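You operate a simulated robot arm through the tools that you are given. There is no shell and no other tool. Be economical: measure what you need, move in short steps, check, and stop when the job is done.

You are at the controls of a simulated two-armed robot. One attempt, no reset.

JOB
Fetch the cream housing labelled "PART 2" from the top of cell two and set it on top of the white packet there. Pick up the steel caster with one hand, pass it to the other hand and put it on the shelf under the blue bench. The order is free. Set down upright: steel caster.

Only the result counts: the job must be done as asked and must still hold three seconds after the hand-in. Knocking over, shifting, dropping, spilling or breaking anything else fails it.

ROBOT AND FRAMES
Two 6-joint arms with two-finger grippers on one trunk, on a base that drives. Base frame: it is fixed to the floor where the robot stands at the start and does not move with it; the origin is under the middle of the robot, x ahead of it, y to its left, z up. Units: cm, degrees, N and s.
The left shoulder is at the start at [7, 14.8, 138.2], the right one opposite. With the tool pointing down near the work surface each hand reaches from about 24 to 50 cm from the robot's upright axis, wherever it stands, measured 20 degrees to its own side. Places, roughly: shelf under the blue bench [440, 360, 20]; steel caster [450, 275, 75]. Payload 2.69 kg a hand.
The TCP of each hand is the grasp point between the finger pads, 2 cm short of the fingertips. In the tool frame z runs along the fingers and y along their closing line. The gripper opens to 10 cm. The gripper's body begins 6.3 cm behind the TCP.
Orientation is told as [roll, pitch, yaw] about the base's x, y, z axes, in that order, counted from this pose: with the fingers straight down and closing along the base's y, the tool's x points along the base's -x, its y along +y and its z along -z.

CONTROLS
- The arms move only by the tool nudge_tool. It takes "left_moves", "right_moves" or both (then of equal length, played together; a hand with none holds still); each is a list that holds one entry, the list of rows, each a list of 7 numbers: the gripper command, from -1 (shut) to 1 (fully open), values between in proportion, then the shift along the base's x, y, z in cm, then the turn, a rotation vector about the base's x, y, z in degrees. In form: [[[fingers, x, y, z, ax, ay, az], ...]]. A call has 1 to 12 rows; each row is the pose to reach, as a shift and turn from the pose commanded when the call began. Rows are played at 5 a second. More than 5 cm and 8.6 degrees between two rows, or a gripper value outside its range, and nothing of the call is played. Where a pose cannot be reached the arm comes as near as it can. A force on the tool above 40 N (or 10 N above the force at the start of the call, whichever is more), or a blocked arm, ends the call early, and 0.2 s more pass. Each finger travels about 4.5 cm/s and halts on what it meets, pressing with about 43 N; the grip force reading is that of the motor and also rises with nothing between the fingers. The clock runs only during rows and for 0.2 s after the last one: add rows that repeat a pose to give the fingers time. The reply holds the time, the measured pose of the TCP, the force on the tool along the base axes, the opening and the grip force, in the units named above and with some noise, with the torque about the TCP (base axes, N m) and any sound that the robot's microphone picked up, and new pictures: "pictures" is both (left out), scene, wrist or none (wrist: the cameras of the hands that moved).
- Cameras (640 x 400 px; columns grow to the right, rows downward): "scene" is now at [12.25, -1.03, 159.7]; the picture's right is [-0.25, -0.97, -0.00], its down [-0.79, 0.21, -0.58] and it looks along [0.56, -0.15, -0.81] (base axes); focal length 266 px, centre (320, 200). "left" rides on the left gripper at [7, 1.9, -9.9] in its tool frame; the picture's right is [-0.26, 0.97, 0.00], its down [-0.75, -0.20, -0.63] and it looks along [-0.61, -0.16, 0.78] (tool axes); focal length 230 px, centre (320, 200). "right" rides on the right gripper at [7, -1.9, -9.9] in its tool frame; the picture's right is [0.26, 0.97, 0.00], its down [-0.75, 0.20, -0.63] and it looks along [-0.61, 0.16, 0.78] (tool axes); focal length 230 px, centre (320, 200). There is no depth. A picture from a camera that has moved, and an enlarged one, comes with that camera's place and axes in the base frame and with its lens. The place of the scene camera against the robot may be out by one fixed shift of up to 1.8 cm in any direction.
- raise_lower(by): slides the trunk up (or, below 0, down) by that many cm; the arms and the scene camera ride with it, the base frame stays. It gives what a move gives, with no picture.
- steer(legs): drives the robot by 1 to 6 legs, each [ahead, turn to the left] in cm and degrees, along the robot's own axes; the way and the turn of a leg run together, so that a leg with both is an arc; at most 150 cm and 180 degrees a leg. The arms and the cameras ride along, it lands a little off, and it stops where it bumps. It gives what a move gives, and a new picture of the scene camera.
- head_to(pan, tilt): turns the head with the scene camera to pan (to the left, within 86 degrees either way) and tilt (down, from -29 to 69), counted from straight ahead of the robot. It gives what a move gives, and a new picture of the scene camera.
- zoom(camera, box): a new picture of the part [left, top, right, bottom] of that camera's present view, enlarged. The clock stands still meanwhile.
- hand_in(): hands the job in; it is judged then, once.

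Work in short steps. Places have to be worked out from the pictures, the camera data and where the tool is seen: move nearer, look again, correct. Check each grasp and each placing, and mend what went wrong. You have 165 turns and 260 pictures in all, those below and enlarged ones among them. Open the grippers and draw the arms clear of the work before you hand the job in, unless the task says otherwise; then end with one line.

The tools are called as a command line: name --argument value ..., lists and objects as JSON in quotes. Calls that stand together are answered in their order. nudge_tool: Moves the arms, as the interface text tells. Its arguments: {"type":"object","properties":{"left_moves":{"type":"array","items":{"type":"array","items":{"type":"array","items":{"type":"number"}}}},"right_moves":{"type":"array","items":{"type":"array","items":{"type":"array","items":{"type":"number"}}}},"pictures":{"type":"string","enum":["both","scene","wrist","none"]}},"required":[]} The other tools are called the same way: raise_lower (by) slides the trunk up or down; steer (legs) drives the base; head_to (pan, tilt) turns the head that bears the scene camera; zoom (camera, box) takes an enlarged picture of a part of a camera's view; hand_in () hands the job in.

At the start:

```text
time: 0.0
left_tool_pos: [52.37, 7.19, 107.63]
left_tcp_rot: [0.0, 0.0, -0.1]
left_wrist_force: [0.7, -0.5, 0.3]
left_torque: [-0.04, 0.02, 0.03]
left_gripper_width: 10.01
left_grasp_force: 0.1
right_tool_pos: [41.89, -28.82, 98.07]
right_tcp_rot: [0.0, 0.1, -0.2]
right_wrist_force: [-0.3, 0.9, 0.2]
right_torque: [0.0, -0.02, 0.02]
right_gripper_width: 9.99
right_grasp_force: 0.0
trunk travel left (down, up): [-94.0, 0.0]
robot x, y, heading: [-0.01, 0.31, 0.1]
head pan, tilt: [-14.7, 54.3]
```

scene: 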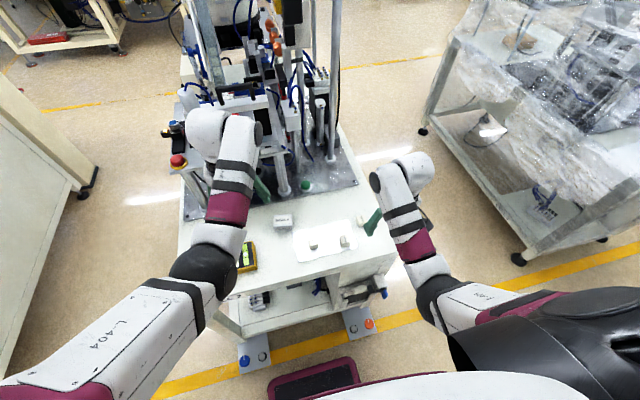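
right: 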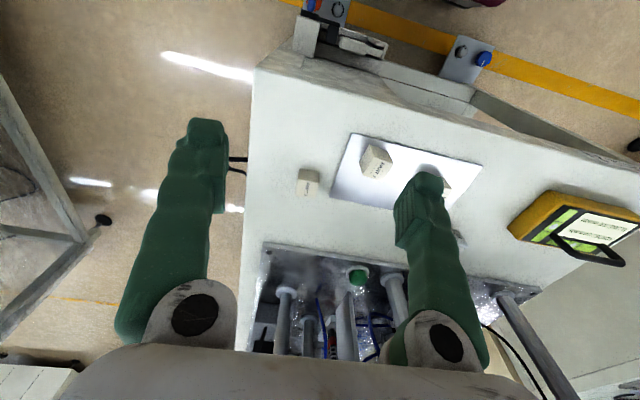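
left: 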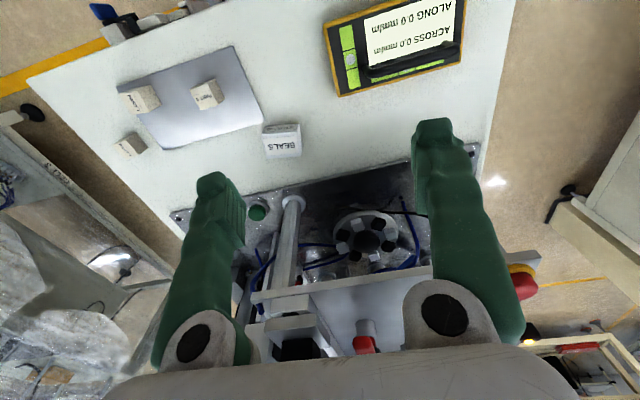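

The bench ahead bears a white packet "SEALS" and three small cream housings. I enlarge the views to read the labels.

zoom --camera "left" --box '[80, 40, 320, 190]'

zoom --camera "right" --box '[270, 110, 510, 260]'

zoom --camera "scene" --box '[160, 140, 420, 320]'

```text
2.67 times, centred on (200, 115) of left
camera zoom: at [45.22, 8.96, 117.51], right [0.26, 0.97, 0.0], down [0.75, -0.2, 0.63], along [0.61, -0.16, -0.78], focal length 614 px, centre (640, 427)
```

zoom: 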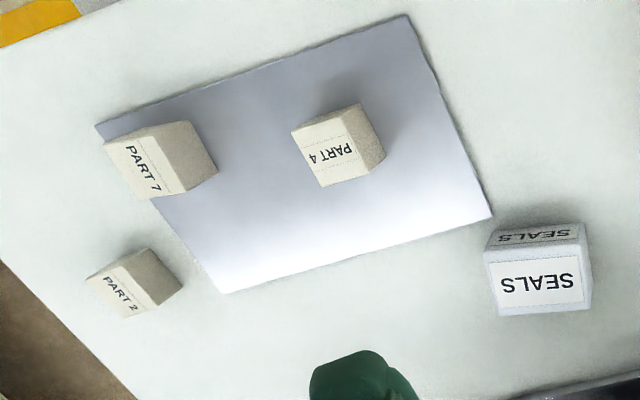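

```text
2.67 times, centred on (390, 185) of right
camera zoom: at [35.01, -30.69, 107.84], right [-0.26, 0.97, 0.0], down [0.75, 0.2, 0.63], along [0.61, 0.16, -0.78], focal length 614 px, centre (133, 240)
```

zoom: 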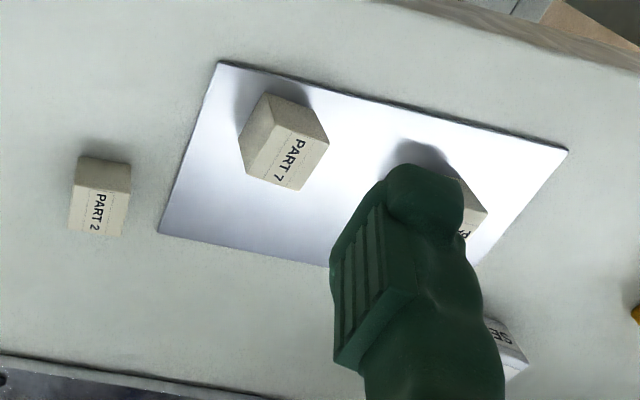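

```text
2.22 times, centred on (290, 230) of scene
camera zoom: at [12.25, -1.03, 159.7], right [-0.25, -0.97, 0.0], down [-0.79, 0.21, -0.58], along [0.56, -0.15, -0.81], focal length 590 px, centre (387, 133)
```

zoom: 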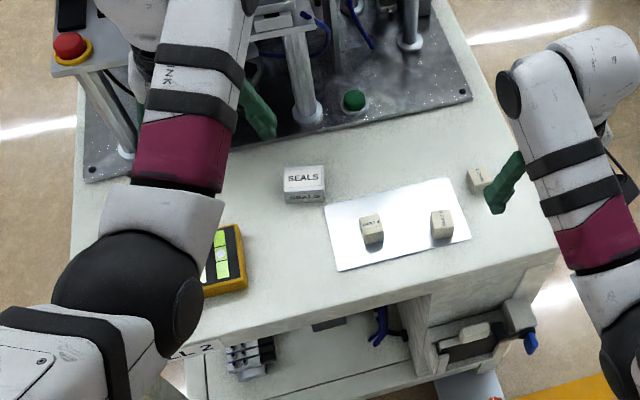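

PART 2 triangulates from both wrist views to about (54, -27.6, 80), and the packet to about (60, -1.5, 80). Both are a bit out of reach, so I look straight down to see how far the base can go ahead.

head_to --pan 0 --tilt 69

head_to --pan 0 --tilt 20

head_to --pan 50 --tilt 20

```text
time: 0.8
left_tool_pos: [52.23, 7.11, 107.66]
left_tcp_rot: [0.1, 0.1, -0.1]
left_wrist_force: [0.6, -0.1, 0.0]
left_torque: [-0.02, 0.02, 0.01]
left_gripper_width: 10.0
left_grasp_force: 0.1
right_tool_pos: [42.03, -28.99, 98.06]
right_tcp_rot: [-0.1, 0.1, 0.0]
right_wrist_force: [-0.1, 0.1, -0.6]
right_torque: [0.0, 0.01, -0.03]
right_gripper_width: 10.01
right_grasp_force: 0.1
trunk travel left (down, up): [-94.0, 0.0]
robot x, y, heading: [-0.29, -0.23, -0.1]
head pan, tilt: [0.0, 68.8]
camera scene: at [10.8, 0.82, 158.07], right [0.0, -1.0, 0.0], down [-0.93, 0.0, -0.36], along [0.36, 0.0, -0.93], focal length 266 px, centre (320, 200)
```

scene: 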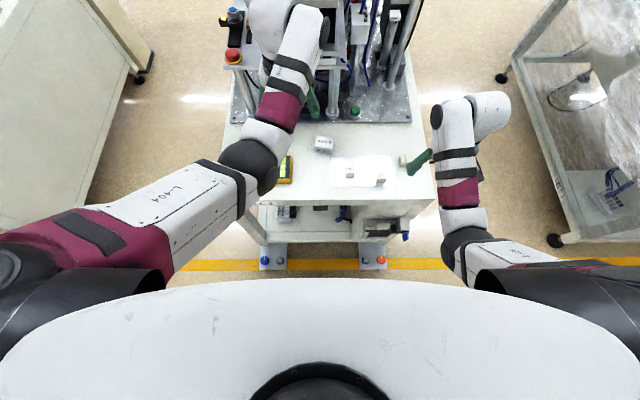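

```text
time: 1.9
left_tool_pos: [52.15, 7.18, 107.61]
left_tcp_rot: [0.0, -0.1, -0.1]
left_wrist_force: [0.0, 0.6, 0.1]
left_torque: [0.0, -0.04, -0.02]
left_gripper_width: 10.0
left_grasp_force: 0.1
right_tool_pos: [41.94, -28.77, 98.05]
right_tcp_rot: [-0.1, -0.1, -0.1]
right_wrist_force: [-0.4, 0.6, -1.2]
right_torque: [-0.01, 0.01, 0.03]
right_gripper_width: 10.02
right_grasp_force: 0.1
trunk travel left (down, up): [-94.0, 0.0]
robot x, y, heading: [0.07, -0.16, 0.1]
head pan, tilt: [0.0, 20.0]
camera scene: at [14.52, 0.83, 164.81], right [0.0, -1.0, 0.0], down [-0.34, 0.0, -0.94], along [0.94, 0.0, -0.34], focal length 266 px, centre (320, 200)
```

scene: 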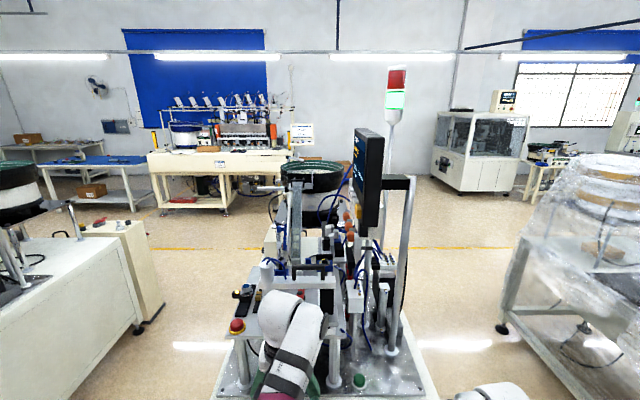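

```text
time: 3.1
left_tool_pos: [52.26, 7.12, 107.69]
left_tcp_rot: [0.0, 0.0, -0.1]
left_wrist_force: [0.0, -0.9, -0.6]
left_torque: [0.0, -0.01, -0.01]
left_gripper_width: 10.0
left_grasp_force: 0.0
right_tool_pos: [41.91, -28.78, 98.12]
right_tcp_rot: [0.0, 0.0, -0.1]
right_wrist_force: [0.1, -0.1, 0.1]
right_torque: [0.03, -0.02, -0.01]
right_gripper_width: 9.99
right_grasp_force: 0.0
trunk travel left (down, up): [-94.0, 0.0]
robot x, y, heading: [-0.24, -0.25, 0.1]
head pan, tilt: [50.0, 20.0]
camera scene: at [11.2, 7.95, 164.82], right [0.77, -0.64, 0.0], down [-0.22, -0.26, -0.94], along [0.6, 0.72, -0.34], focal length 266 px, centre (320, 200)
```

scene: 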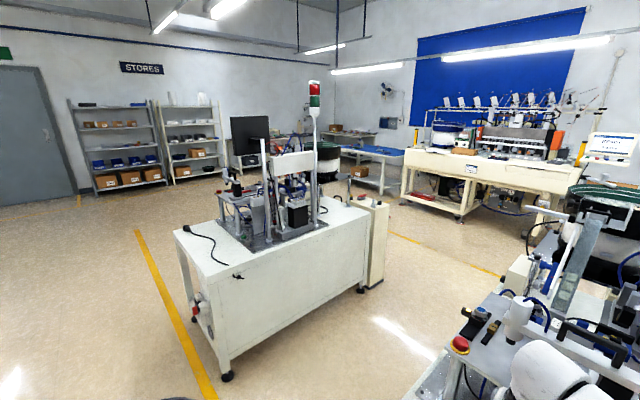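

Cell two is this bench ("…L 2" on its front), and the floor feet leave only a few cm ahead of the base. I draw the left hand back from the machine and bring the right hand up over PART 2.

nudge_tool --left_moves '[[[1, -4, 1, 1, 0, 0, 0], [1, -8, 3, 2, 0, 0, 0], [1, -12, 5, 3, 0, 0, 0], [1, -15, 7, 3, 0, 0, 0], [1, -15, 7, 3, 0, 0, 0]]]' --right_moves '[[[1, 4, 0, 0, 0, 0, 0], [1, 8, 0, 0, 0, 0, 0], [1, 10, 1, 0, 0, 0, 0], [1, 12, 1, 0, 0, 0, 0], [1, 12, 1, 0, 0, 0, 0]]]' --pictures "wrist"

head_to --pan -10 --tilt 60

```text
time: 4.1
left_tool_pos: [44.77, 19.15, 103.34]
left_tcp_rot: [7.9, -4.3, 2.5]
left_wrist_force: [0.3, -0.2, 0.6]
left_torque: [-0.03, -0.01, 0.0]
left_gripper_width: 10.01
left_grasp_force: 0.1
left hand out of reach, approached as far as the arm can: row 1, 2, 3, 4
right_tool_pos: [53.25, -27.56, 98.23]
right_tcp_rot: [-0.1, -0.1, -0.1]
right_wrist_force: [0.7, 0.0, 0.2]
right_torque: [0.0, -0.03, -0.05]
right_gripper_width: 9.99
right_grasp_force: 0.0
trunk travel left (down, up): [-94.0, 0.0]
robot x, y, heading: [0.26, 0.16, 0.2]
head pan, tilt: [50.0, 20.0]
stopped in row 4 (left hand): the arm was blocked; the commanded pose is now the measured one
camera right: at [46.21, -29.4, 107.99], right [-0.25, 0.97, 0.0], down [0.75, 0.2, 0.63], along [0.61, 0.16, -0.78], focal length 230 px, centre (320, 200)
camera left: at [36.99, 19.27, 112.78], right [0.21, 0.97, 0.15], down [0.72, -0.25, 0.65], along [0.67, -0.02, -0.74], focal length 230 px, centre (320, 200)
```

right: 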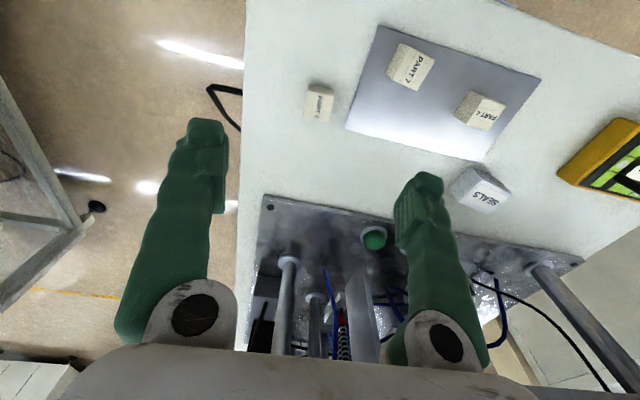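
left: 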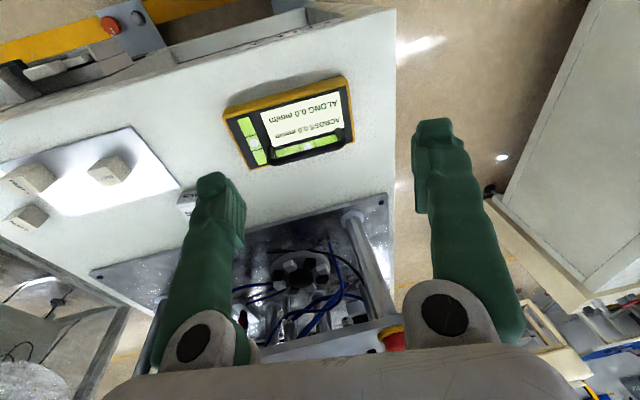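

```text
time: 5.4
left_tool_pos: [44.88, 18.94, 103.27]
left_tcp_rot: [8.0, -4.2, 2.5]
left_wrist_force: [0.1, 0.2, -0.2]
left_torque: [0.0, 0.02, -0.02]
left_gripper_width: 10.01
left_grasp_force: 0.1
right_tool_pos: [53.14, -27.69, 98.13]
right_tcp_rot: [0.0, -0.1, -0.2]
right_wrist_force: [-0.1, -0.6, 0.4]
right_torque: [-0.02, -0.01, -0.01]
right_gripper_width: 10.01
right_grasp_force: 0.1
trunk travel left (down, up): [-94.0, 0.0]
robot x, y, heading: [0.32, -0.11, -0.3]
head pan, tilt: [-10.0, 60.0]
camera scene: at [11.76, -0.28, 159.01], right [-0.17, -0.98, 0.0], down [-0.85, 0.15, -0.5], along [0.49, -0.09, -0.87], focal length 266 px, centre (320, 200)
```

scene: 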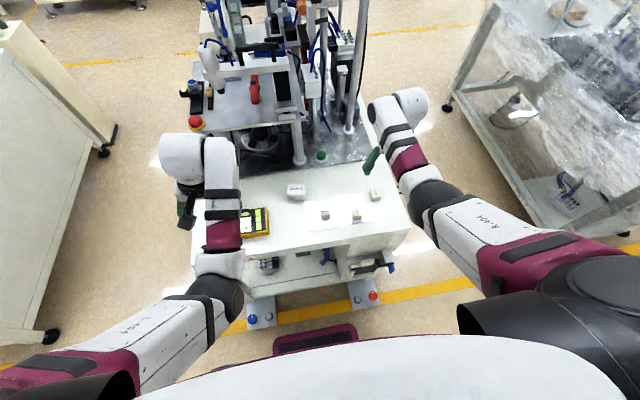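

The right hand now stands above PART 2 at full height. I enlarge the part and the packet to get their heights and yaws.

zoom --camera "right" --box '[270, 60, 398, 140]'

zoom --camera "right" --box '[420, 140, 548, 220]'

```text
5.00 times, centred on (334, 100) of right
camera zoom: at [46.36, -29.53, 107.9], right [-0.26, 0.97, 0.0], down [0.75, 0.2, 0.63], along [0.61, 0.16, -0.78], focal length 1150 px, centre (250, 700)
```

zoom: 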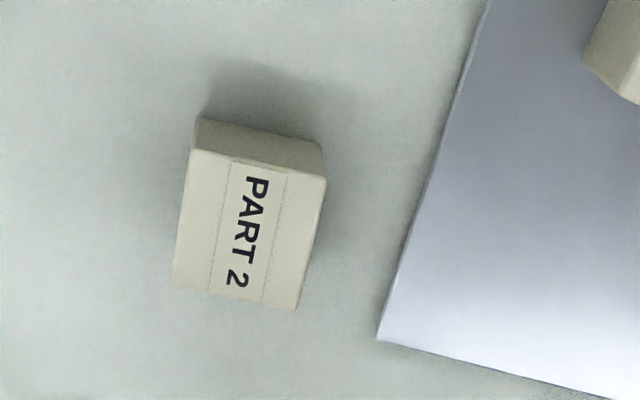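

```text
5.00 times, centred on (484, 180) of right
camera zoom: at [46.36, -29.53, 107.9], right [-0.26, 0.97, 0.0], down [0.75, 0.2, 0.63], along [0.61, 0.16, -0.78], focal length 1150 px, centre (-500, 300)
```

zoom: 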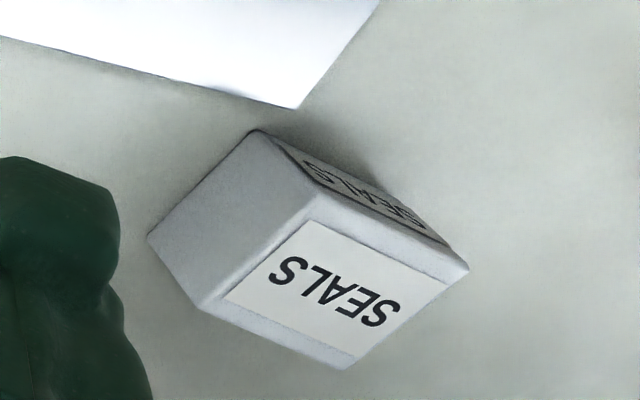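

PART 2 is a cube of about 3 cm, top near z 80.6, centre (54.4, -27.5), yawed about 3°. The packet's top is near z 82, centre (60.2, -1.4). I lower the trunk 10 cm so the hand keeps its reach, since both hands have plenty of clearance.

raise_lower --by -10

nudge_tool --left_moves '[[[1, 0, 0, 3, 0, 0, 0], [1, 0, 0, 6, 0, 0, 0], [1, 0, 0, 6, 0, 0, 0]]]' --right_moves '[[[1, 1.2, 0, 0, 0, 0, 3], [1, 1.2, 0, -2, 0, 0, 3], [1, 1.2, 0, -2, 0, 0, 3]]]'

```text
time: 6.8
left_tool_pos: [44.81, 18.96, 93.28]
left_tcp_rot: [8.0, -4.1, 2.5]
left_wrist_force: [-1.0, 0.1, -0.3]
left_torque: [-0.02, 0.0, 0.0]
left_gripper_width: 10.0
left_grasp_force: 0.0
right_tool_pos: [53.24, -27.76, 88.03]
right_tcp_rot: [0.0, 0.0, 0.0]
right_wrist_force: [0.9, 0.2, -0.2]
right_torque: [0.0, 0.0, -0.02]
right_gripper_width: 9.99
right_grasp_force: 0.0
trunk travel left (down, up): [-84.0, 10.0]
robot x, y, heading: [0.08, 0.05, -0.1]
head pan, tilt: [-10.0, 60.0]
```

```text
time: 7.5
left_tool_pos: [45.95, 17.73, 94.13]
left_tcp_rot: [8.1, -4.3, 2.5]
left_wrist_force: [0.6, 1.5, 0.0]
left_torque: [0.02, -0.02, -0.02]
left_gripper_width: 10.04
left_grasp_force: 0.0
left hand out of reach, approached as far as the arm can: row 1, 2, 3
right_tool_pos: [54.32, -27.56, 86.21]
right_tcp_rot: [0.0, -0.1, 2.8]
right_wrist_force: [0.5, -0.6, 0.0]
right_torque: [-0.02, 0.0, -0.02]
right_gripper_width: 9.99
right_grasp_force: 0.0
trunk travel left (down, up): [-84.0, 10.0]
robot x, y, heading: [-0.38, -0.35, -0.1]
head pan, tilt: [-10.0, 60.0]
camera scene: at [11.7, -0.31, 149.01], right [-0.17, -0.98, 0.0], down [-0.85, 0.15, -0.5], along [0.49, -0.09, -0.87], focal length 266 px, centre (320, 200)
camera right: at [47.55, -29.84, 95.92], right [-0.31, 0.95, 0.0], down [0.74, 0.24, 0.63], along [0.6, 0.19, -0.78], focal length 230 px, centre (320, 200)
camera left: at [38.21, 17.73, 103.57], right [0.21, 0.97, 0.15], down [0.71, -0.26, 0.65], along [0.67, -0.02, -0.74], focal length 230 px, centre (320, 200)
```

scene: 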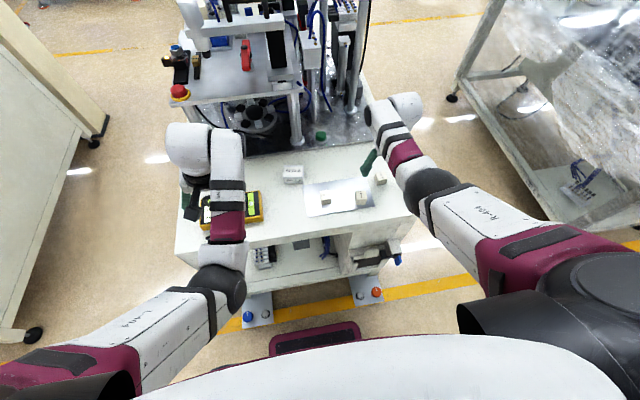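
right: 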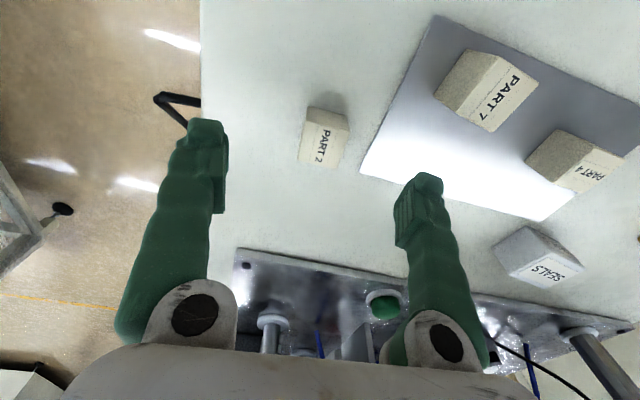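
left: 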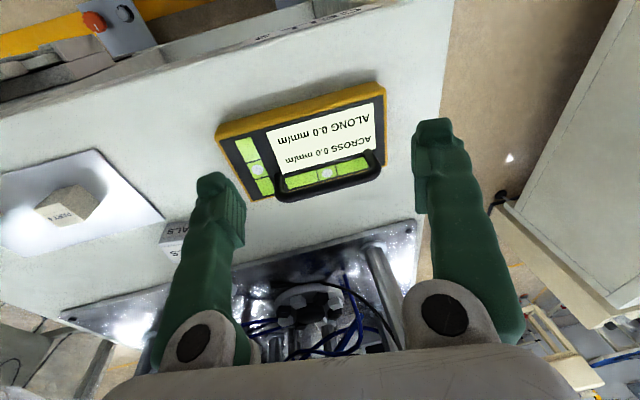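

The part is centred under the right TCP. I narrow the fingers to about 6 cm, go down to z about 80.2 and close.

nudge_tool --right_moves '[[[0.2, 0.1, 0, 0, 0, 0, 0], [0.2, 0.1, 0, -2, 0, 0, 0], [0.2, 0.1, 0, -4, 0, 0, 0], [0.2, 0.1, 0, -5, 0, 0, 0], [0.2, 0.1, 0, -6, 0, 0, 0], [0.2, 0.1, 0, -6, 0, 0, 0]]]' --pictures "wrist"

```text
time: 8.9
left_tool_pos: [46.05, 17.64, 94.07]
left_tcp_rot: [8.0, -4.4, 2.4]
left_wrist_force: [-0.3, 0.5, -0.2]
left_torque: [0.01, 0.02, -0.02]
left_gripper_width: 10.01
left_grasp_force: 0.1
right_tool_pos: [53.32, -27.83, 81.01]
right_tcp_rot: [-0.2, -0.1, 2.9]
right_wrist_force: [0.4, -1.1, 5.5]
right_torque: [0.08, 0.04, 0.02]
right_gripper_width: 5.88
right_grasp_force: 0.1
right hand out of reach, approached as far as the arm can: row 3, 4, 5, 6
trunk travel left (down, up): [-84.0, 10.0]
robot x, y, heading: [-0.07, 0.27, -0.1]
head pan, tilt: [-10.0, 60.0]
camera right: at [46.52, -30.16, 90.72], right [-0.31, 0.95, 0.0], down [0.74, 0.24, 0.63], along [0.6, 0.19, -0.78], focal length 230 px, centre (320, 200)
```

right: 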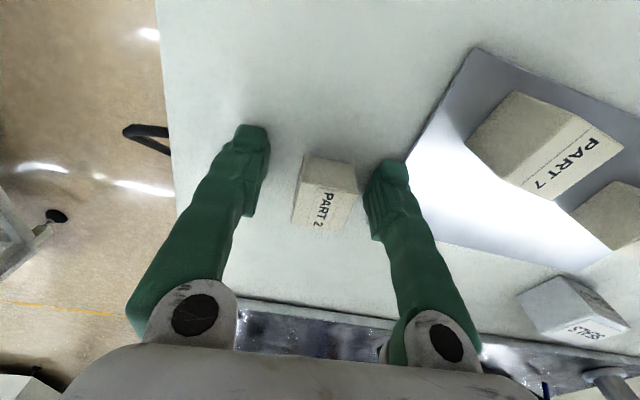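

The right arm runs out of reach just short of the part, with a slight touch force. I lift and draw back. Turning the robot left will then bring the right shoulder nearer and take the left hand clear of the level.

nudge_tool --right_moves '[[[0.2, 0, 0, 4, 0, 0, 0], [0.2, -2, 0, 8, 0, 0, 0], [0.2, -6, 0, 11, 0, 0, 0], [0.2, -8, 0, 12, 0, 0, 0], [0.2, -8, 0, 12, 0, 0, 0]]]' --pictures "none"

steer --legs '[[0, 25]]'

```text
time: 10.2
left_tool_pos: [46.13, 17.64, 94.06]
left_tcp_rot: [8.1, -4.3, 2.4]
left_wrist_force: [-1.2, 0.5, 0.2]
left_torque: [-0.01, 0.0, 0.03]
left_gripper_width: 10.01
left_grasp_force: 0.0
right_tool_pos: [46.5, -28.18, 91.38]
right_tcp_rot: [0.0, 0.0, 2.8]
right_wrist_force: [-0.4, 0.3, 0.2]
right_torque: [0.01, 0.03, -0.01]
right_gripper_width: 6.02
right_grasp_force: 0.1
right hand out of reach, approached as far as the arm can: row 4, 5
trunk travel left (down, up): [-84.0, 10.0]
robot x, y, heading: [0.01, 0.17, -0.1]
head pan, tilt: [-10.0, 60.0]
```

```text
time: 11.8
left_tool_pos: [34.49, 35.16, 94.1]
left_tcp_rot: [8.0, -4.4, 27.3]
left_wrist_force: [0.9, -0.4, 0.4]
left_torque: [0.01, 0.0, -0.02]
left_gripper_width: 9.99
left_grasp_force: 0.0
right_tool_pos: [53.96, -6.18, 91.28]
right_tcp_rot: [0.0, 0.0, 27.8]
right_wrist_force: [-0.4, -0.1, -0.1]
right_torque: [-0.01, 0.02, 0.01]
right_gripper_width: 6.01
right_grasp_force: 0.1
trunk travel left (down, up): [-84.0, 10.0]
robot x, y, heading: [0.18, 0.04, 25.0]
head pan, tilt: [-10.0, 60.0]
camera scene: at [11.23, 4.57, 149.0], right [0.26, -0.97, 0.0], down [-0.84, -0.22, -0.5], along [0.48, 0.13, -0.87], focal length 266 px, centre (320, 200)
```

scene: 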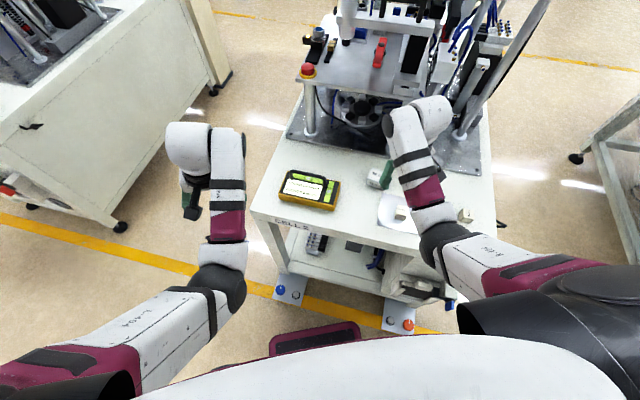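

The turn cleared the left hand from the bench. I bring the right hand back over PART 2 with yaw about 3°.

nudge_tool --right_moves '[[[0.2, 0, -4, 0, 0, 0, -5], [0.2, 0, -8, 0, 0, 0, -10], [0.2, 0, -12, 0, 0, 0, -15], [0.2, 0, -16, 0, 0, 0, -20], [0.2, 0.2, -20, -1, 0, 0, -25], [0.2, 0.4, -21.4, -3, 0, 0, -25], [0.2, 0.4, -21.4, -4, 0, 0, -25], [0.2, 0.4, -21.4, -4, 0, 0, -25]]]' --pictures "wrist"

```text
time: 13.6
left_tool_pos: [34.39, 35.32, 94.19]
left_tcp_rot: [8.0, -4.5, 27.3]
left_wrist_force: [-1.2, 0.5, -0.4]
left_torque: [0.0, 0.02, 0.02]
left_gripper_width: 10.02
left_grasp_force: 0.1
right_tool_pos: [54.5, -27.31, 87.41]
right_tcp_rot: [0.0, -0.2, 2.8]
right_wrist_force: [0.7, -0.4, 0.3]
right_torque: [-0.01, -0.02, 0.02]
right_gripper_width: 5.99
right_grasp_force: 0.0
trunk travel left (down, up): [-84.0, 10.0]
robot x, y, heading: [0.2, -0.21, 25.1]
head pan, tilt: [-10.0, 60.0]
camera right: at [47.6, -29.6, 97.12], right [-0.3, 0.95, 0.0], down [0.74, 0.24, 0.63], along [0.6, 0.19, -0.78], focal length 230 px, centre (320, 200)
```

right: 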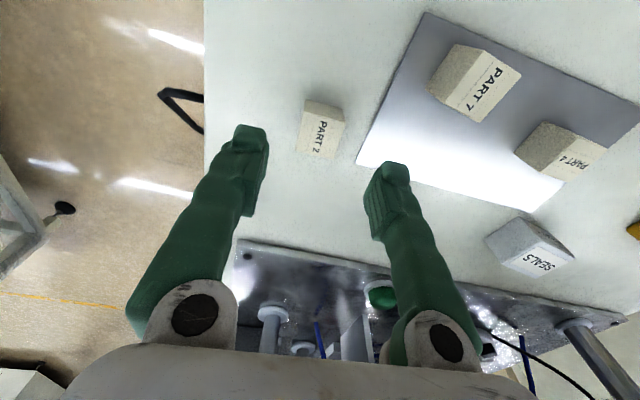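

Part centre again computes to (54.4, -27.4). I go down.

nudge_tool --right_moves '[[[0.2, 0, 0, -2, 0, 0, 0], [0.2, 0, 0, -4, 0, 0, 0], [0.2, 0, 0, -5.5, 0, 0, 0], [0.2, 0, 0, -6.3, 0, 0, 0], [0.2, 0, 0, -6.8, 0, 0, 0], [0.2, 0, 0, -6.8, 0, 0, 0]]]' --pictures "wrist"

```text
time: 15.1
left_tool_pos: [34.11, 35.42, 94.24]
left_tcp_rot: [7.9, -4.8, 27.3]
left_wrist_force: [0.6, 0.5, -0.2]
left_torque: [0.01, 0.02, 0.0]
left_gripper_width: 9.98
left_grasp_force: 0.2
right_tool_pos: [54.26, -27.51, 81.33]
right_tcp_rot: [-0.4, -1.0, 2.8]
right_wrist_force: [-9.8, -1.1, 21.3]
right_torque: [0.87, 0.13, 0.33]
right_gripper_width: 6.13
right_grasp_force: 1.4
trunk travel left (down, up): [-84.0, 10.0]
robot x, y, heading: [-0.11, -0.28, 25.0]
head pan, tilt: [-10.0, 60.0]
stopped in row 6 (right hand): the force on the tool passed its limit at 41 N (the readings are from after the stop); the commanded pose is now the measured one
camera right: at [47.34, -29.75, 90.96], right [-0.31, 0.95, -0.01], down [0.73, 0.24, 0.64], along [0.61, 0.19, -0.77], focal length 230 px, centre (320, 200)
```

right: 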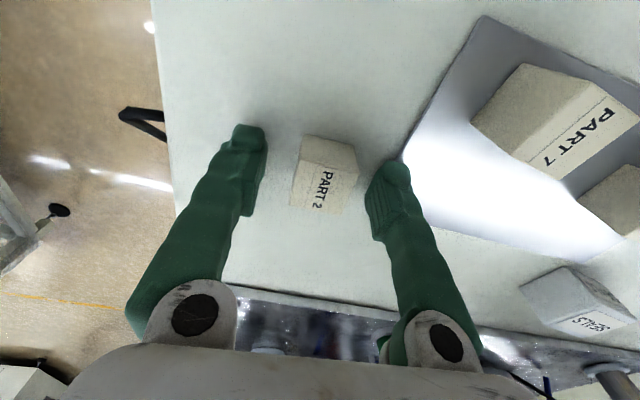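

The bench top is at about z 79.1, since the fingertips touched it at TCP 81.2. I ease up 0.6 cm, then close on the part.

nudge_tool --right_moves '[[[0.2, -0.1, 0, 0.6, 0, 0, 0], [0.2, -0.1, 0, 0.6, 0, 0, 0], [-0.2, -0.1, 0, 0.6, 0, 0, 0], [-0.6, -0.1, 0, 0.6, 0, 0, 0], [-1, -0.1, 0, 0.6, 0, 0, 0], [-1, -0.1, 0, 0.6, 0, 0, 0], [-1, -0.1, 0, 0.6, 0, 0, 0]]]' --pictures "wrist"

```text
time: 16.7
left_tool_pos: [34.51, 35.32, 94.24]
left_tcp_rot: [8.0, -4.5, 27.2]
left_wrist_force: [0.3, -0.3, 0.1]
left_torque: [-0.02, -0.02, 0.01]
left_gripper_width: 9.98
left_grasp_force: 0.0
right_tool_pos: [54.62, -27.55, 81.46]
right_tcp_rot: [-0.2, -0.7, 2.8]
right_wrist_force: [0.0, 0.3, -0.4]
right_torque: [-0.03, 0.02, 0.03]
right_gripper_width: 2.82
right_grasp_force: 43.2
trunk travel left (down, up): [-84.0, 10.0]
robot x, y, heading: [-0.09, -0.15, 24.8]
head pan, tilt: [-10.0, 60.0]
camera right: at [47.69, -29.74, 91.13], right [-0.31, 0.95, -0.01], down [0.73, 0.24, 0.64], along [0.61, 0.19, -0.77], focal length 230 px, centre (320, 200)
```

right: 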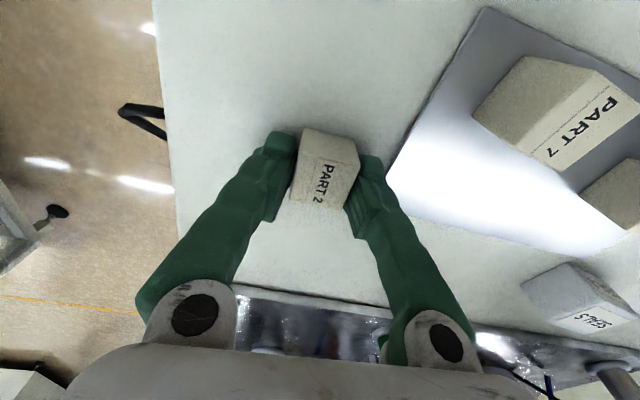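

Held, at 2.82 cm width. I lift and carry it high over toward the packet.

nudge_tool --right_moves '[[[-1, 0, 0, 3, 0, 0, 0], [-1, 0, 0, 7, 0, 0, 0], [-1, 0, 4, 9, 0, 0, 0], [-1, 0, 8, 9, 0, 0, 0], [-1, 1, 12, 9, 0, 0, 0], [-1, 2, 16, 9, 0, 0, 0], [-1, 3, 20, 9, 0, 0, 0], [-1, 4, 23, 9, 0, 0, 0], [-1, 4, 23, 9, 0, 0, 0]]]'

```text
time: 18.7
left_tool_pos: [34.37, 35.22, 94.17]
left_tcp_rot: [8.1, -4.6, 27.1]
left_wrist_force: [0.0, 0.0, 0.7]
left_torque: [0.0, 0.01, 0.03]
left_gripper_width: 10.02
left_grasp_force: 0.0
right_tool_pos: [58.71, -4.59, 90.44]
right_tcp_rot: [-0.1, -0.7, 2.9]
right_wrist_force: [0.3, 0.5, -1.1]
right_torque: [-0.01, -0.01, -0.03]
right_gripper_width: 2.82
right_grasp_force: 43.6
trunk travel left (down, up): [-84.0, 10.0]
robot x, y, heading: [0.2, 0.06, 25.0]
head pan, tilt: [-10.0, 60.0]
camera scene: at [11.19, 4.58, 149.0], right [0.26, -0.97, 0.0], down [-0.84, -0.22, -0.5], along [0.48, 0.13, -0.87], focal length 266 px, centre (320, 200)
camera right: at [51.75, -6.78, 100.16], right [-0.31, 0.95, -0.01], down [0.73, 0.24, 0.64], along [0.61, 0.19, -0.77], focal length 230 px, centre (320, 200)
```

scene: 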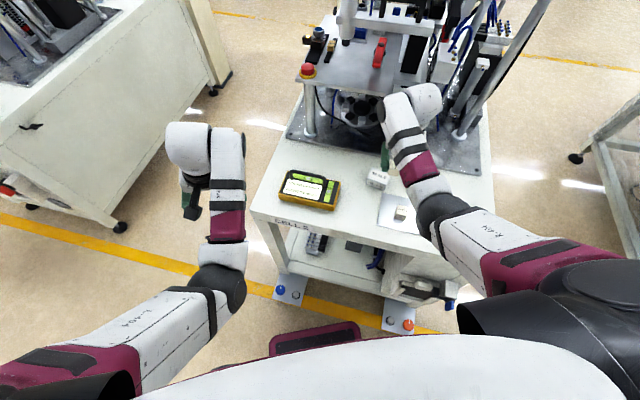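
right: 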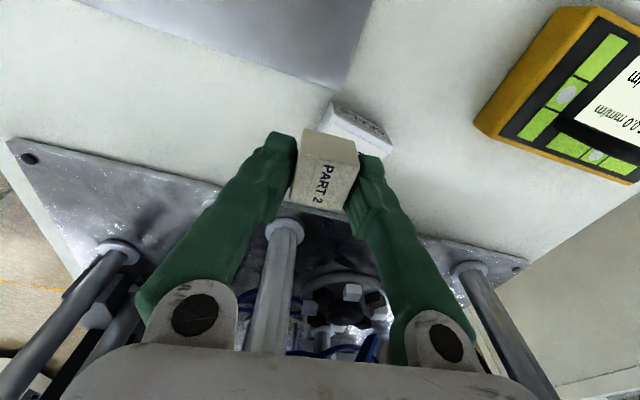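

The packet shows behind the held part. I enlarge to fix its near edge.

zoom --camera "right" --box '[264, 80, 424, 180]'

```text
4.00 times, centred on (344, 130) of right
camera zoom: at [51.75, -6.78, 100.16], right [-0.31, 0.95, -0.01], down [0.73, 0.24, 0.64], along [0.61, 0.19, -0.77], focal length 920 px, centre (224, 480)
```

zoom: 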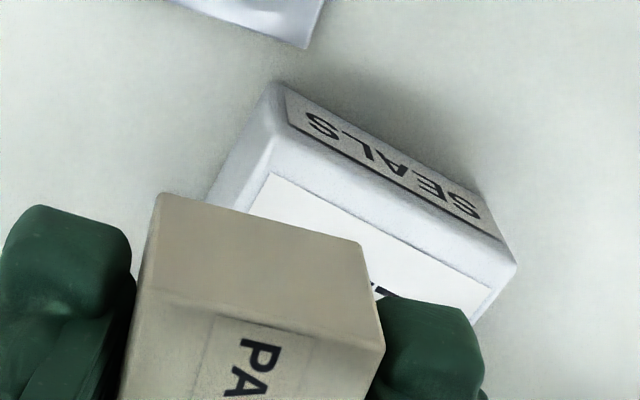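

The packet's top is at z ≈ 82.6, centre ≈ (59.8, -1.5), yaw about -8°. I move over it and lower until just above contact (TCP ≈ 85.3).

nudge_tool --right_moves '[[[-1, 0.7, 1.6, 0, 0, 0, -4], [-1, 1.4, 3.1, 0, 0, 0, -8], [-1, 1.4, 3.1, -2.5, 0, 0, -8], [-1, 1.4, 3.1, -4.2, 0, 0, -8], [-1, 1.4, 3.1, -4.6, 0, 0, -8], [-1, 1.4, 3.1, -4.6, 0, 0, -8]]]'

zoom --camera "right" --box '[240, 80, 432, 200]'

zoom --camera "scene" --box '[336, 120, 464, 200]'

```text
time: 20.1
left_tool_pos: [34.47, 35.39, 94.21]
left_tcp_rot: [8.0, -4.5, 27.2]
left_wrist_force: [-0.1, 0.5, -0.6]
left_torque: [0.02, -0.01, -0.03]
left_gripper_width: 10.0
left_grasp_force: 0.0
right_tool_pos: [60.14, -1.45, 85.87]
right_tcp_rot: [-0.1, -0.6, -5.1]
right_wrist_force: [0.2, 0.3, 0.6]
right_torque: [0.02, -0.02, 0.03]
right_gripper_width: 2.8
right_grasp_force: 43.1
trunk travel left (down, up): [-84.0, 10.0]
robot x, y, heading: [0.03, -0.08, 24.7]
head pan, tilt: [-10.0, 60.0]
camera scene: at [11.2, 4.63, 149.0], right [0.26, -0.97, 0.0], down [-0.84, -0.22, -0.5], along [0.48, 0.13, -0.87], focal length 266 px, centre (320, 200)
camera right: at [52.88, -2.66, 95.58], right [-0.17, 0.99, -0.01], down [0.76, 0.14, 0.64], along [0.63, 0.1, -0.77], focal length 230 px, centre (320, 200)
```

scene: 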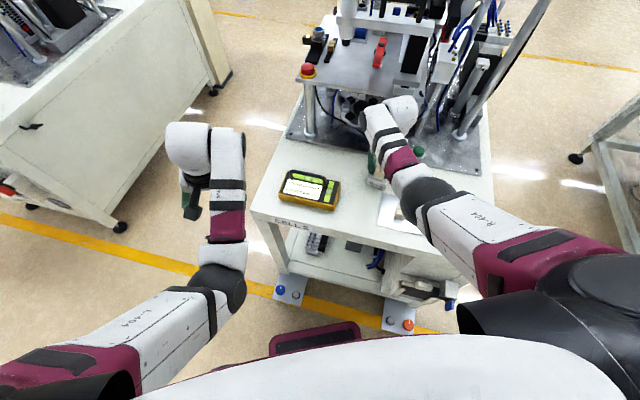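
right: 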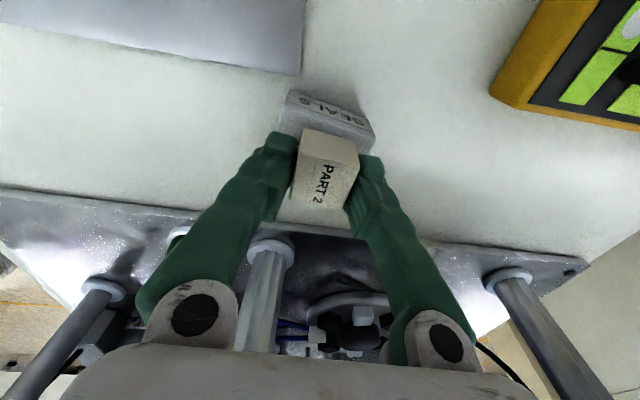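

```text
3.33 times, centred on (336, 140) of right
camera zoom: at [52.88, -2.66, 95.58], right [-0.17, 0.99, -0.01], down [0.76, 0.14, 0.64], along [0.63, 0.1, -0.77], focal length 767 px, centre (267, 400)
```

zoom: 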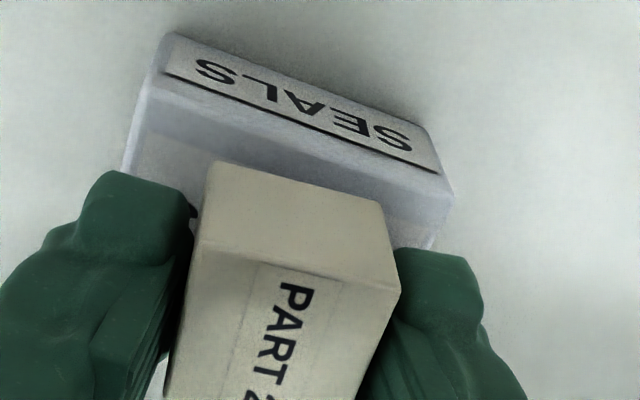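

```text
5.00 times, centred on (400, 160) of scene
camera zoom: at [11.2, 4.63, 149.0], right [0.26, -0.97, 0.0], down [-0.84, -0.22, -0.5], along [0.48, 0.13, -0.87], focal length 1328 px, centre (-80, 400)
```

zoom: 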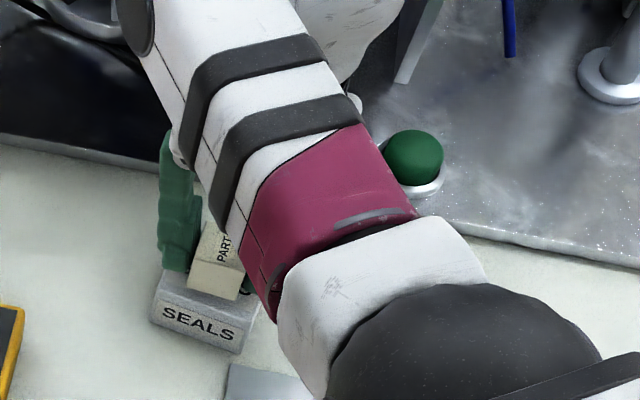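

The part sits centred over the packet, about 0.9 cm above it. I lower in small steps, feeling for contact.

nudge_tool --right_moves '[[[-1, 0.3, 0, 0, 0, 0, 0], [-1, 0.3, 0, -0.4, 0, 0, 0], [-1, 0.3, 0, -0.7, 0, 0, 0], [-1, 0.3, 0, -0.7, 0, 0, 0]]]' --pictures "wrist"

```text
time: 21.1
left_tool_pos: [34.5, 35.37, 94.07]
left_tcp_rot: [8.0, -4.6, 27.2]
left_wrist_force: [-0.5, -0.3, -0.2]
left_torque: [-0.01, 0.0, 0.01]
left_gripper_width: 10.01
left_grasp_force: 0.0
right_tool_pos: [60.36, -1.46, 85.18]
right_tcp_rot: [-0.2, -0.7, -5.1]
right_wrist_force: [0.4, 0.1, 0.6]
right_torque: [-0.01, -0.01, 0.02]
right_gripper_width: 2.83
right_grasp_force: 42.7
trunk travel left (down, up): [-84.0, 10.0]
robot x, y, heading: [-0.02, 0.05, 25.0]
head pan, tilt: [-10.0, 60.0]
camera right: at [53.18, -2.67, 94.87], right [-0.17, 0.99, -0.01], down [0.76, 0.14, 0.64], along [0.63, 0.1, -0.77], focal length 230 px, centre (320, 200)
```

right: 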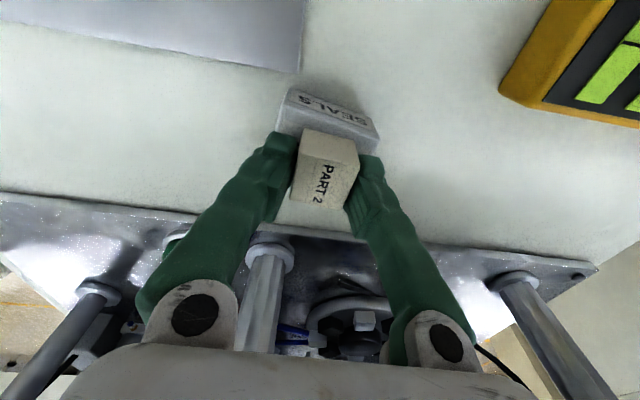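

No contact yet, so I continue in 1.5 mm steps.

nudge_tool --right_moves '[[[-1, 0, 0, -0.15, 0, 0, 0], [-1, 0, 0, -0.3, 0, 0, 0], [-1, 0, 0, -0.3, 0, 0, 0]]]' --pictures "none"

```text
time: 21.9
left_tool_pos: [34.42, 35.44, 94.23]
left_tcp_rot: [7.9, -4.6, 27.2]
left_wrist_force: [-0.4, -0.1, -0.6]
left_torque: [0.01, 0.01, -0.02]
left_gripper_width: 9.96
left_grasp_force: 0.0
right_tool_pos: [60.23, -1.44, 85.04]
right_tcp_rot: [-0.2, -0.8, -5.1]
right_wrist_force: [0.4, 0.1, 6.4]
right_torque: [0.04, 0.07, 0.02]
right_gripper_width: 2.85
right_grasp_force: 43.0
trunk travel left (down, up): [-84.0, 10.0]
robot x, y, heading: [0.19, 0.06, 25.1]
head pan, tilt: [-10.0, 60.0]
```

Contact shows at 6 N upward, so the part rests on the packet. I open gently, then lift straight up.

nudge_tool --right_moves '[[[-0.3, 0, 0, 0.1, 0, 0, 0], [-0.1, 0, 0, 0.1, 0, 0, 0], [0.0, 0, 0, 0.1, 0, 0, 0], [0.0, 0, 0, 0.1, 0, 0, 0], [0.0, 0, 0, 2, 0, 0, 0], [0.0, 0, 0, 5, 0, 0, 0], [0.0, 0, 0, 8, 0, 0, 0], [0.0, 0, 0, 8, 0, 0, 0]]]'

zoom --camera "right" --box '[240, 80, 432, 200]'

```text
time: 23.7
left_tool_pos: [34.57, 35.42, 94.09]
left_tcp_rot: [7.9, -4.4, 27.2]
left_wrist_force: [1.1, 0.8, -0.3]
left_torque: [0.02, -0.01, 0.0]
left_gripper_width: 10.02
left_grasp_force: 0.1
right_tool_pos: [60.25, -1.55, 92.98]
right_tcp_rot: [-0.2, -0.6, -5.1]
right_wrist_force: [0.5, 0.3, -0.3]
right_torque: [-0.02, 0.02, 0.02]
right_gripper_width: 5.0
right_grasp_force: 0.1
trunk travel left (down, up): [-84.0, 10.0]
robot x, y, heading: [0.01, 0.17, 24.7]
head pan, tilt: [-10.0, 60.0]
camera scene: at [11.21, 4.66, 149.0], right [0.26, -0.97, 0.0], down [-0.84, -0.22, -0.5], along [0.48, 0.13, -0.87], focal length 266 px, centre (320, 200)
camera right: at [53.13, -2.79, 102.67], right [-0.17, 0.99, -0.01], down [0.76, 0.14, 0.64], along [0.63, 0.1, -0.77], focal length 230 px, centre (320, 200)
```

scene: 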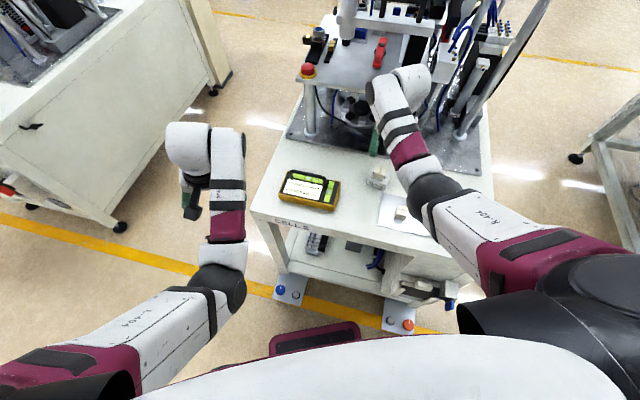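
right: 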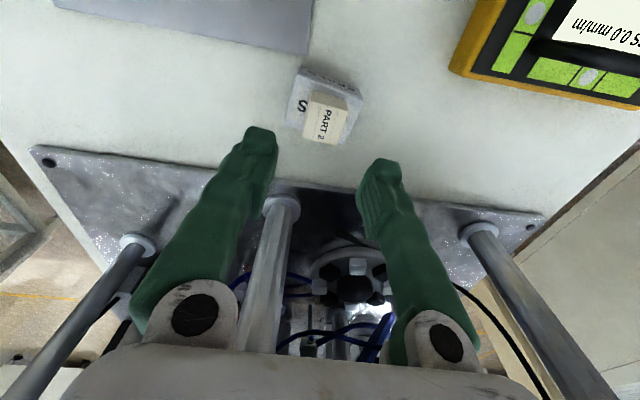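

```text
3.33 times, centred on (336, 140) of right
camera zoom: at [53.13, -2.79, 102.67], right [-0.17, 0.99, -0.01], down [0.76, 0.14, 0.64], along [0.63, 0.1, -0.77], focal length 767 px, centre (267, 400)
```

zoom: 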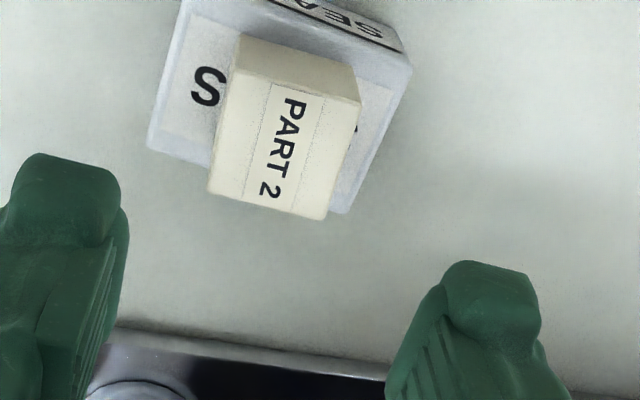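

PART 2 rests squarely on the packet. I raise the right hand and draw it back from the bench, then back off a little.

nudge_tool --right_moves '[[[0.0, -2, -1, 3, 0, 0, 4], [0.0, -5, -3, 5, 0, 0, 8], [0.0, -9, -5, 6, 0, 0, 12], [0.0, -13, -7, 6, 0, 0, 18], [0.0, -16, -9, 6, 0, 0, 24], [0.0, -16, -9, 6, 0, 0, 24]]]' --pictures "none"

steer --legs '[[-20, 0]]'

head_to --pan 40 --tilt 25

```text
time: 25.1
left_tool_pos: [34.59, 35.4, 93.99]
left_tcp_rot: [7.9, -4.3, 27.3]
left_wrist_force: [-0.7, 0.9, 0.9]
left_torque: [0.0, 0.0, 0.01]
left_gripper_width: 10.0
left_grasp_force: 0.0
right_tool_pos: [50.77, -11.52, 89.68]
right_tcp_rot: [-0.3, -0.7, 19.0]
right_wrist_force: [0.8, 1.0, 0.4]
right_torque: [-0.01, 0.03, 0.0]
right_gripper_width: 5.03
right_grasp_force: 0.0
right hand out of reach, approached as far as the arm can: row 2, 3, 4, 5, 6
trunk travel left (down, up): [-84.0, 10.0]
robot x, y, heading: [-0.45, 0.05, 24.9]
head pan, tilt: [-10.0, 60.0]
```

```text
time: 26.7
left_tool_pos: [16.31, 26.99, 94.03]
left_tcp_rot: [8.1, -4.4, 27.3]
left_wrist_force: [-0.4, 0.9, 0.0]
left_torque: [0.0, 0.02, 0.01]
left_gripper_width: 9.98
left_grasp_force: 0.1
right_tool_pos: [32.49, -20.08, 89.65]
right_tcp_rot: [-0.2, -0.6, 19.0]
right_wrist_force: [-0.5, -0.2, -0.9]
right_torque: [0.0, -0.01, 0.01]
right_gripper_width: 4.97
right_grasp_force: 0.0
trunk travel left (down, up): [-84.0, 10.0]
robot x, y, heading: [-18.38, -9.07, 24.8]
head pan, tilt: [-10.0, 60.0]
camera scene: at [-6.88, -3.74, 148.97], right [0.26, -0.97, 0.0], down [-0.84, -0.22, -0.5], along [0.48, 0.13, -0.87], focal length 266 px, centre (320, 200)
```

scene: 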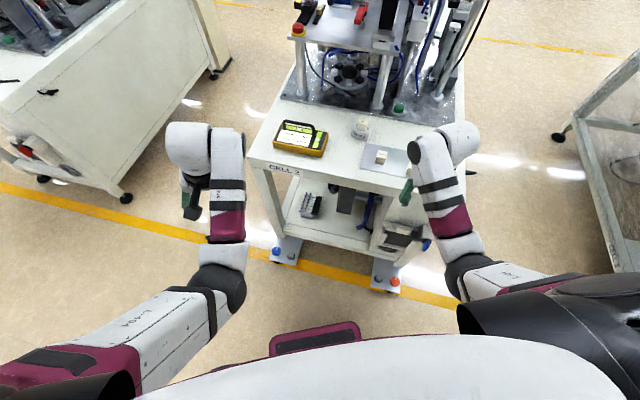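

```text
time: 27.9
left_tool_pos: [16.12, 26.84, 94.13]
left_tcp_rot: [8.1, -4.4, 27.3]
left_wrist_force: [-0.1, -0.2, 0.2]
left_torque: [0.01, 0.04, 0.0]
left_gripper_width: 10.0
left_grasp_force: 0.0
right_tool_pos: [32.38, -20.17, 89.56]
right_tcp_rot: [-0.2, -0.8, 19.1]
right_wrist_force: [-0.7, -0.8, -0.7]
right_torque: [0.0, 0.01, -0.01]
right_gripper_width: 5.03
right_grasp_force: 0.0
trunk travel left (down, up): [-84.0, 10.0]
robot x, y, heading: [-18.43, -8.44, 24.8]
head pan, tilt: [40.0, 25.0]
camera scene: at [-9.65, 2.78, 154.0], right [0.91, -0.42, 0.0], down [-0.18, -0.38, -0.91], along [0.38, 0.82, -0.42], focal length 266 px, centre (320, 200)
```

scene: 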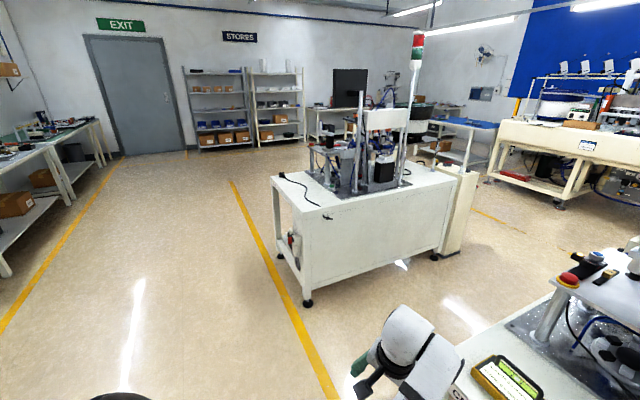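

The near floor is clear. I turn left, drive into the aisle between the two cells (centre y ≈ 84), then turn to head along x.

steer --legs '[[0, 65], [93, 0], [0, -90]]'

head_to --pan 15 --tilt 20

```text
time: 39.4
left_tool_pos: [27.59, 100.63, 94.0]
left_tcp_rot: [8.1, -4.4, 2.1]
left_wrist_force: [0.8, 0.3, -0.1]
left_torque: [0.03, 0.0, 0.0]
left_gripper_width: 10.0
left_grasp_force: 0.1
right_tool_pos: [22.16, 51.1, 89.85]
right_tcp_rot: [-0.1, -0.8, -6.3]
right_wrist_force: [0.2, 0.2, -0.1]
right_torque: [0.0, -0.01, 0.0]
right_gripper_width: 5.01
right_grasp_force: 0.1
trunk travel left (down, up): [-84.0, 10.0]
robot x, y, heading: [-18.42, 83.17, -0.4]
head pan, tilt: [40.0, 25.0]
camera scene: at [-6.42, 89.95, 154.0], right [0.64, -0.77, 0.0], down [-0.33, -0.27, -0.91], along [0.7, 0.58, -0.42], focal length 266 px, centre (320, 200)
```

scene: 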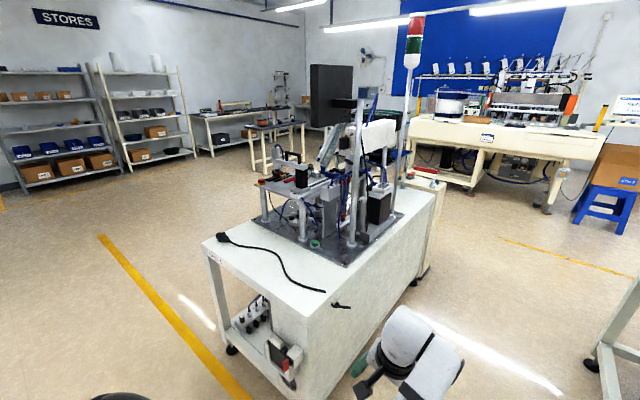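

```text
time: 40.3
left_tool_pos: [27.44, 100.58, 94.1]
left_tcp_rot: [8.2, -4.4, 2.1]
left_wrist_force: [0.2, -0.4, 0.1]
left_torque: [-0.02, 0.0, -0.01]
left_gripper_width: 9.96
left_grasp_force: 0.1
right_tool_pos: [22.23, 51.11, 89.69]
right_tcp_rot: [-0.2, -0.8, -6.3]
right_wrist_force: [-0.5, -0.3, -0.3]
right_torque: [0.0, -0.01, 0.04]
right_gripper_width: 5.0
right_grasp_force: 0.0
trunk travel left (down, up): [-84.0, 10.0]
robot x, y, heading: [-18.98, 83.11, -0.3]
head pan, tilt: [15.0, 20.0]
camera scene: at [-4.52, 86.39, 154.81], right [0.25, -0.97, 0.0], down [-0.33, -0.09, -0.94], along [0.91, 0.24, -0.34], focal length 266 px, centre (320, 200)
```

scene: 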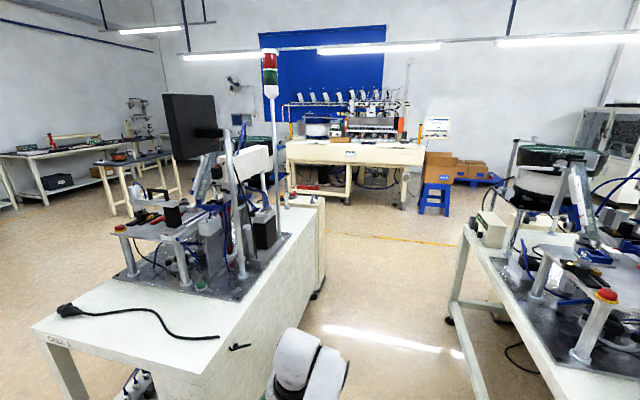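

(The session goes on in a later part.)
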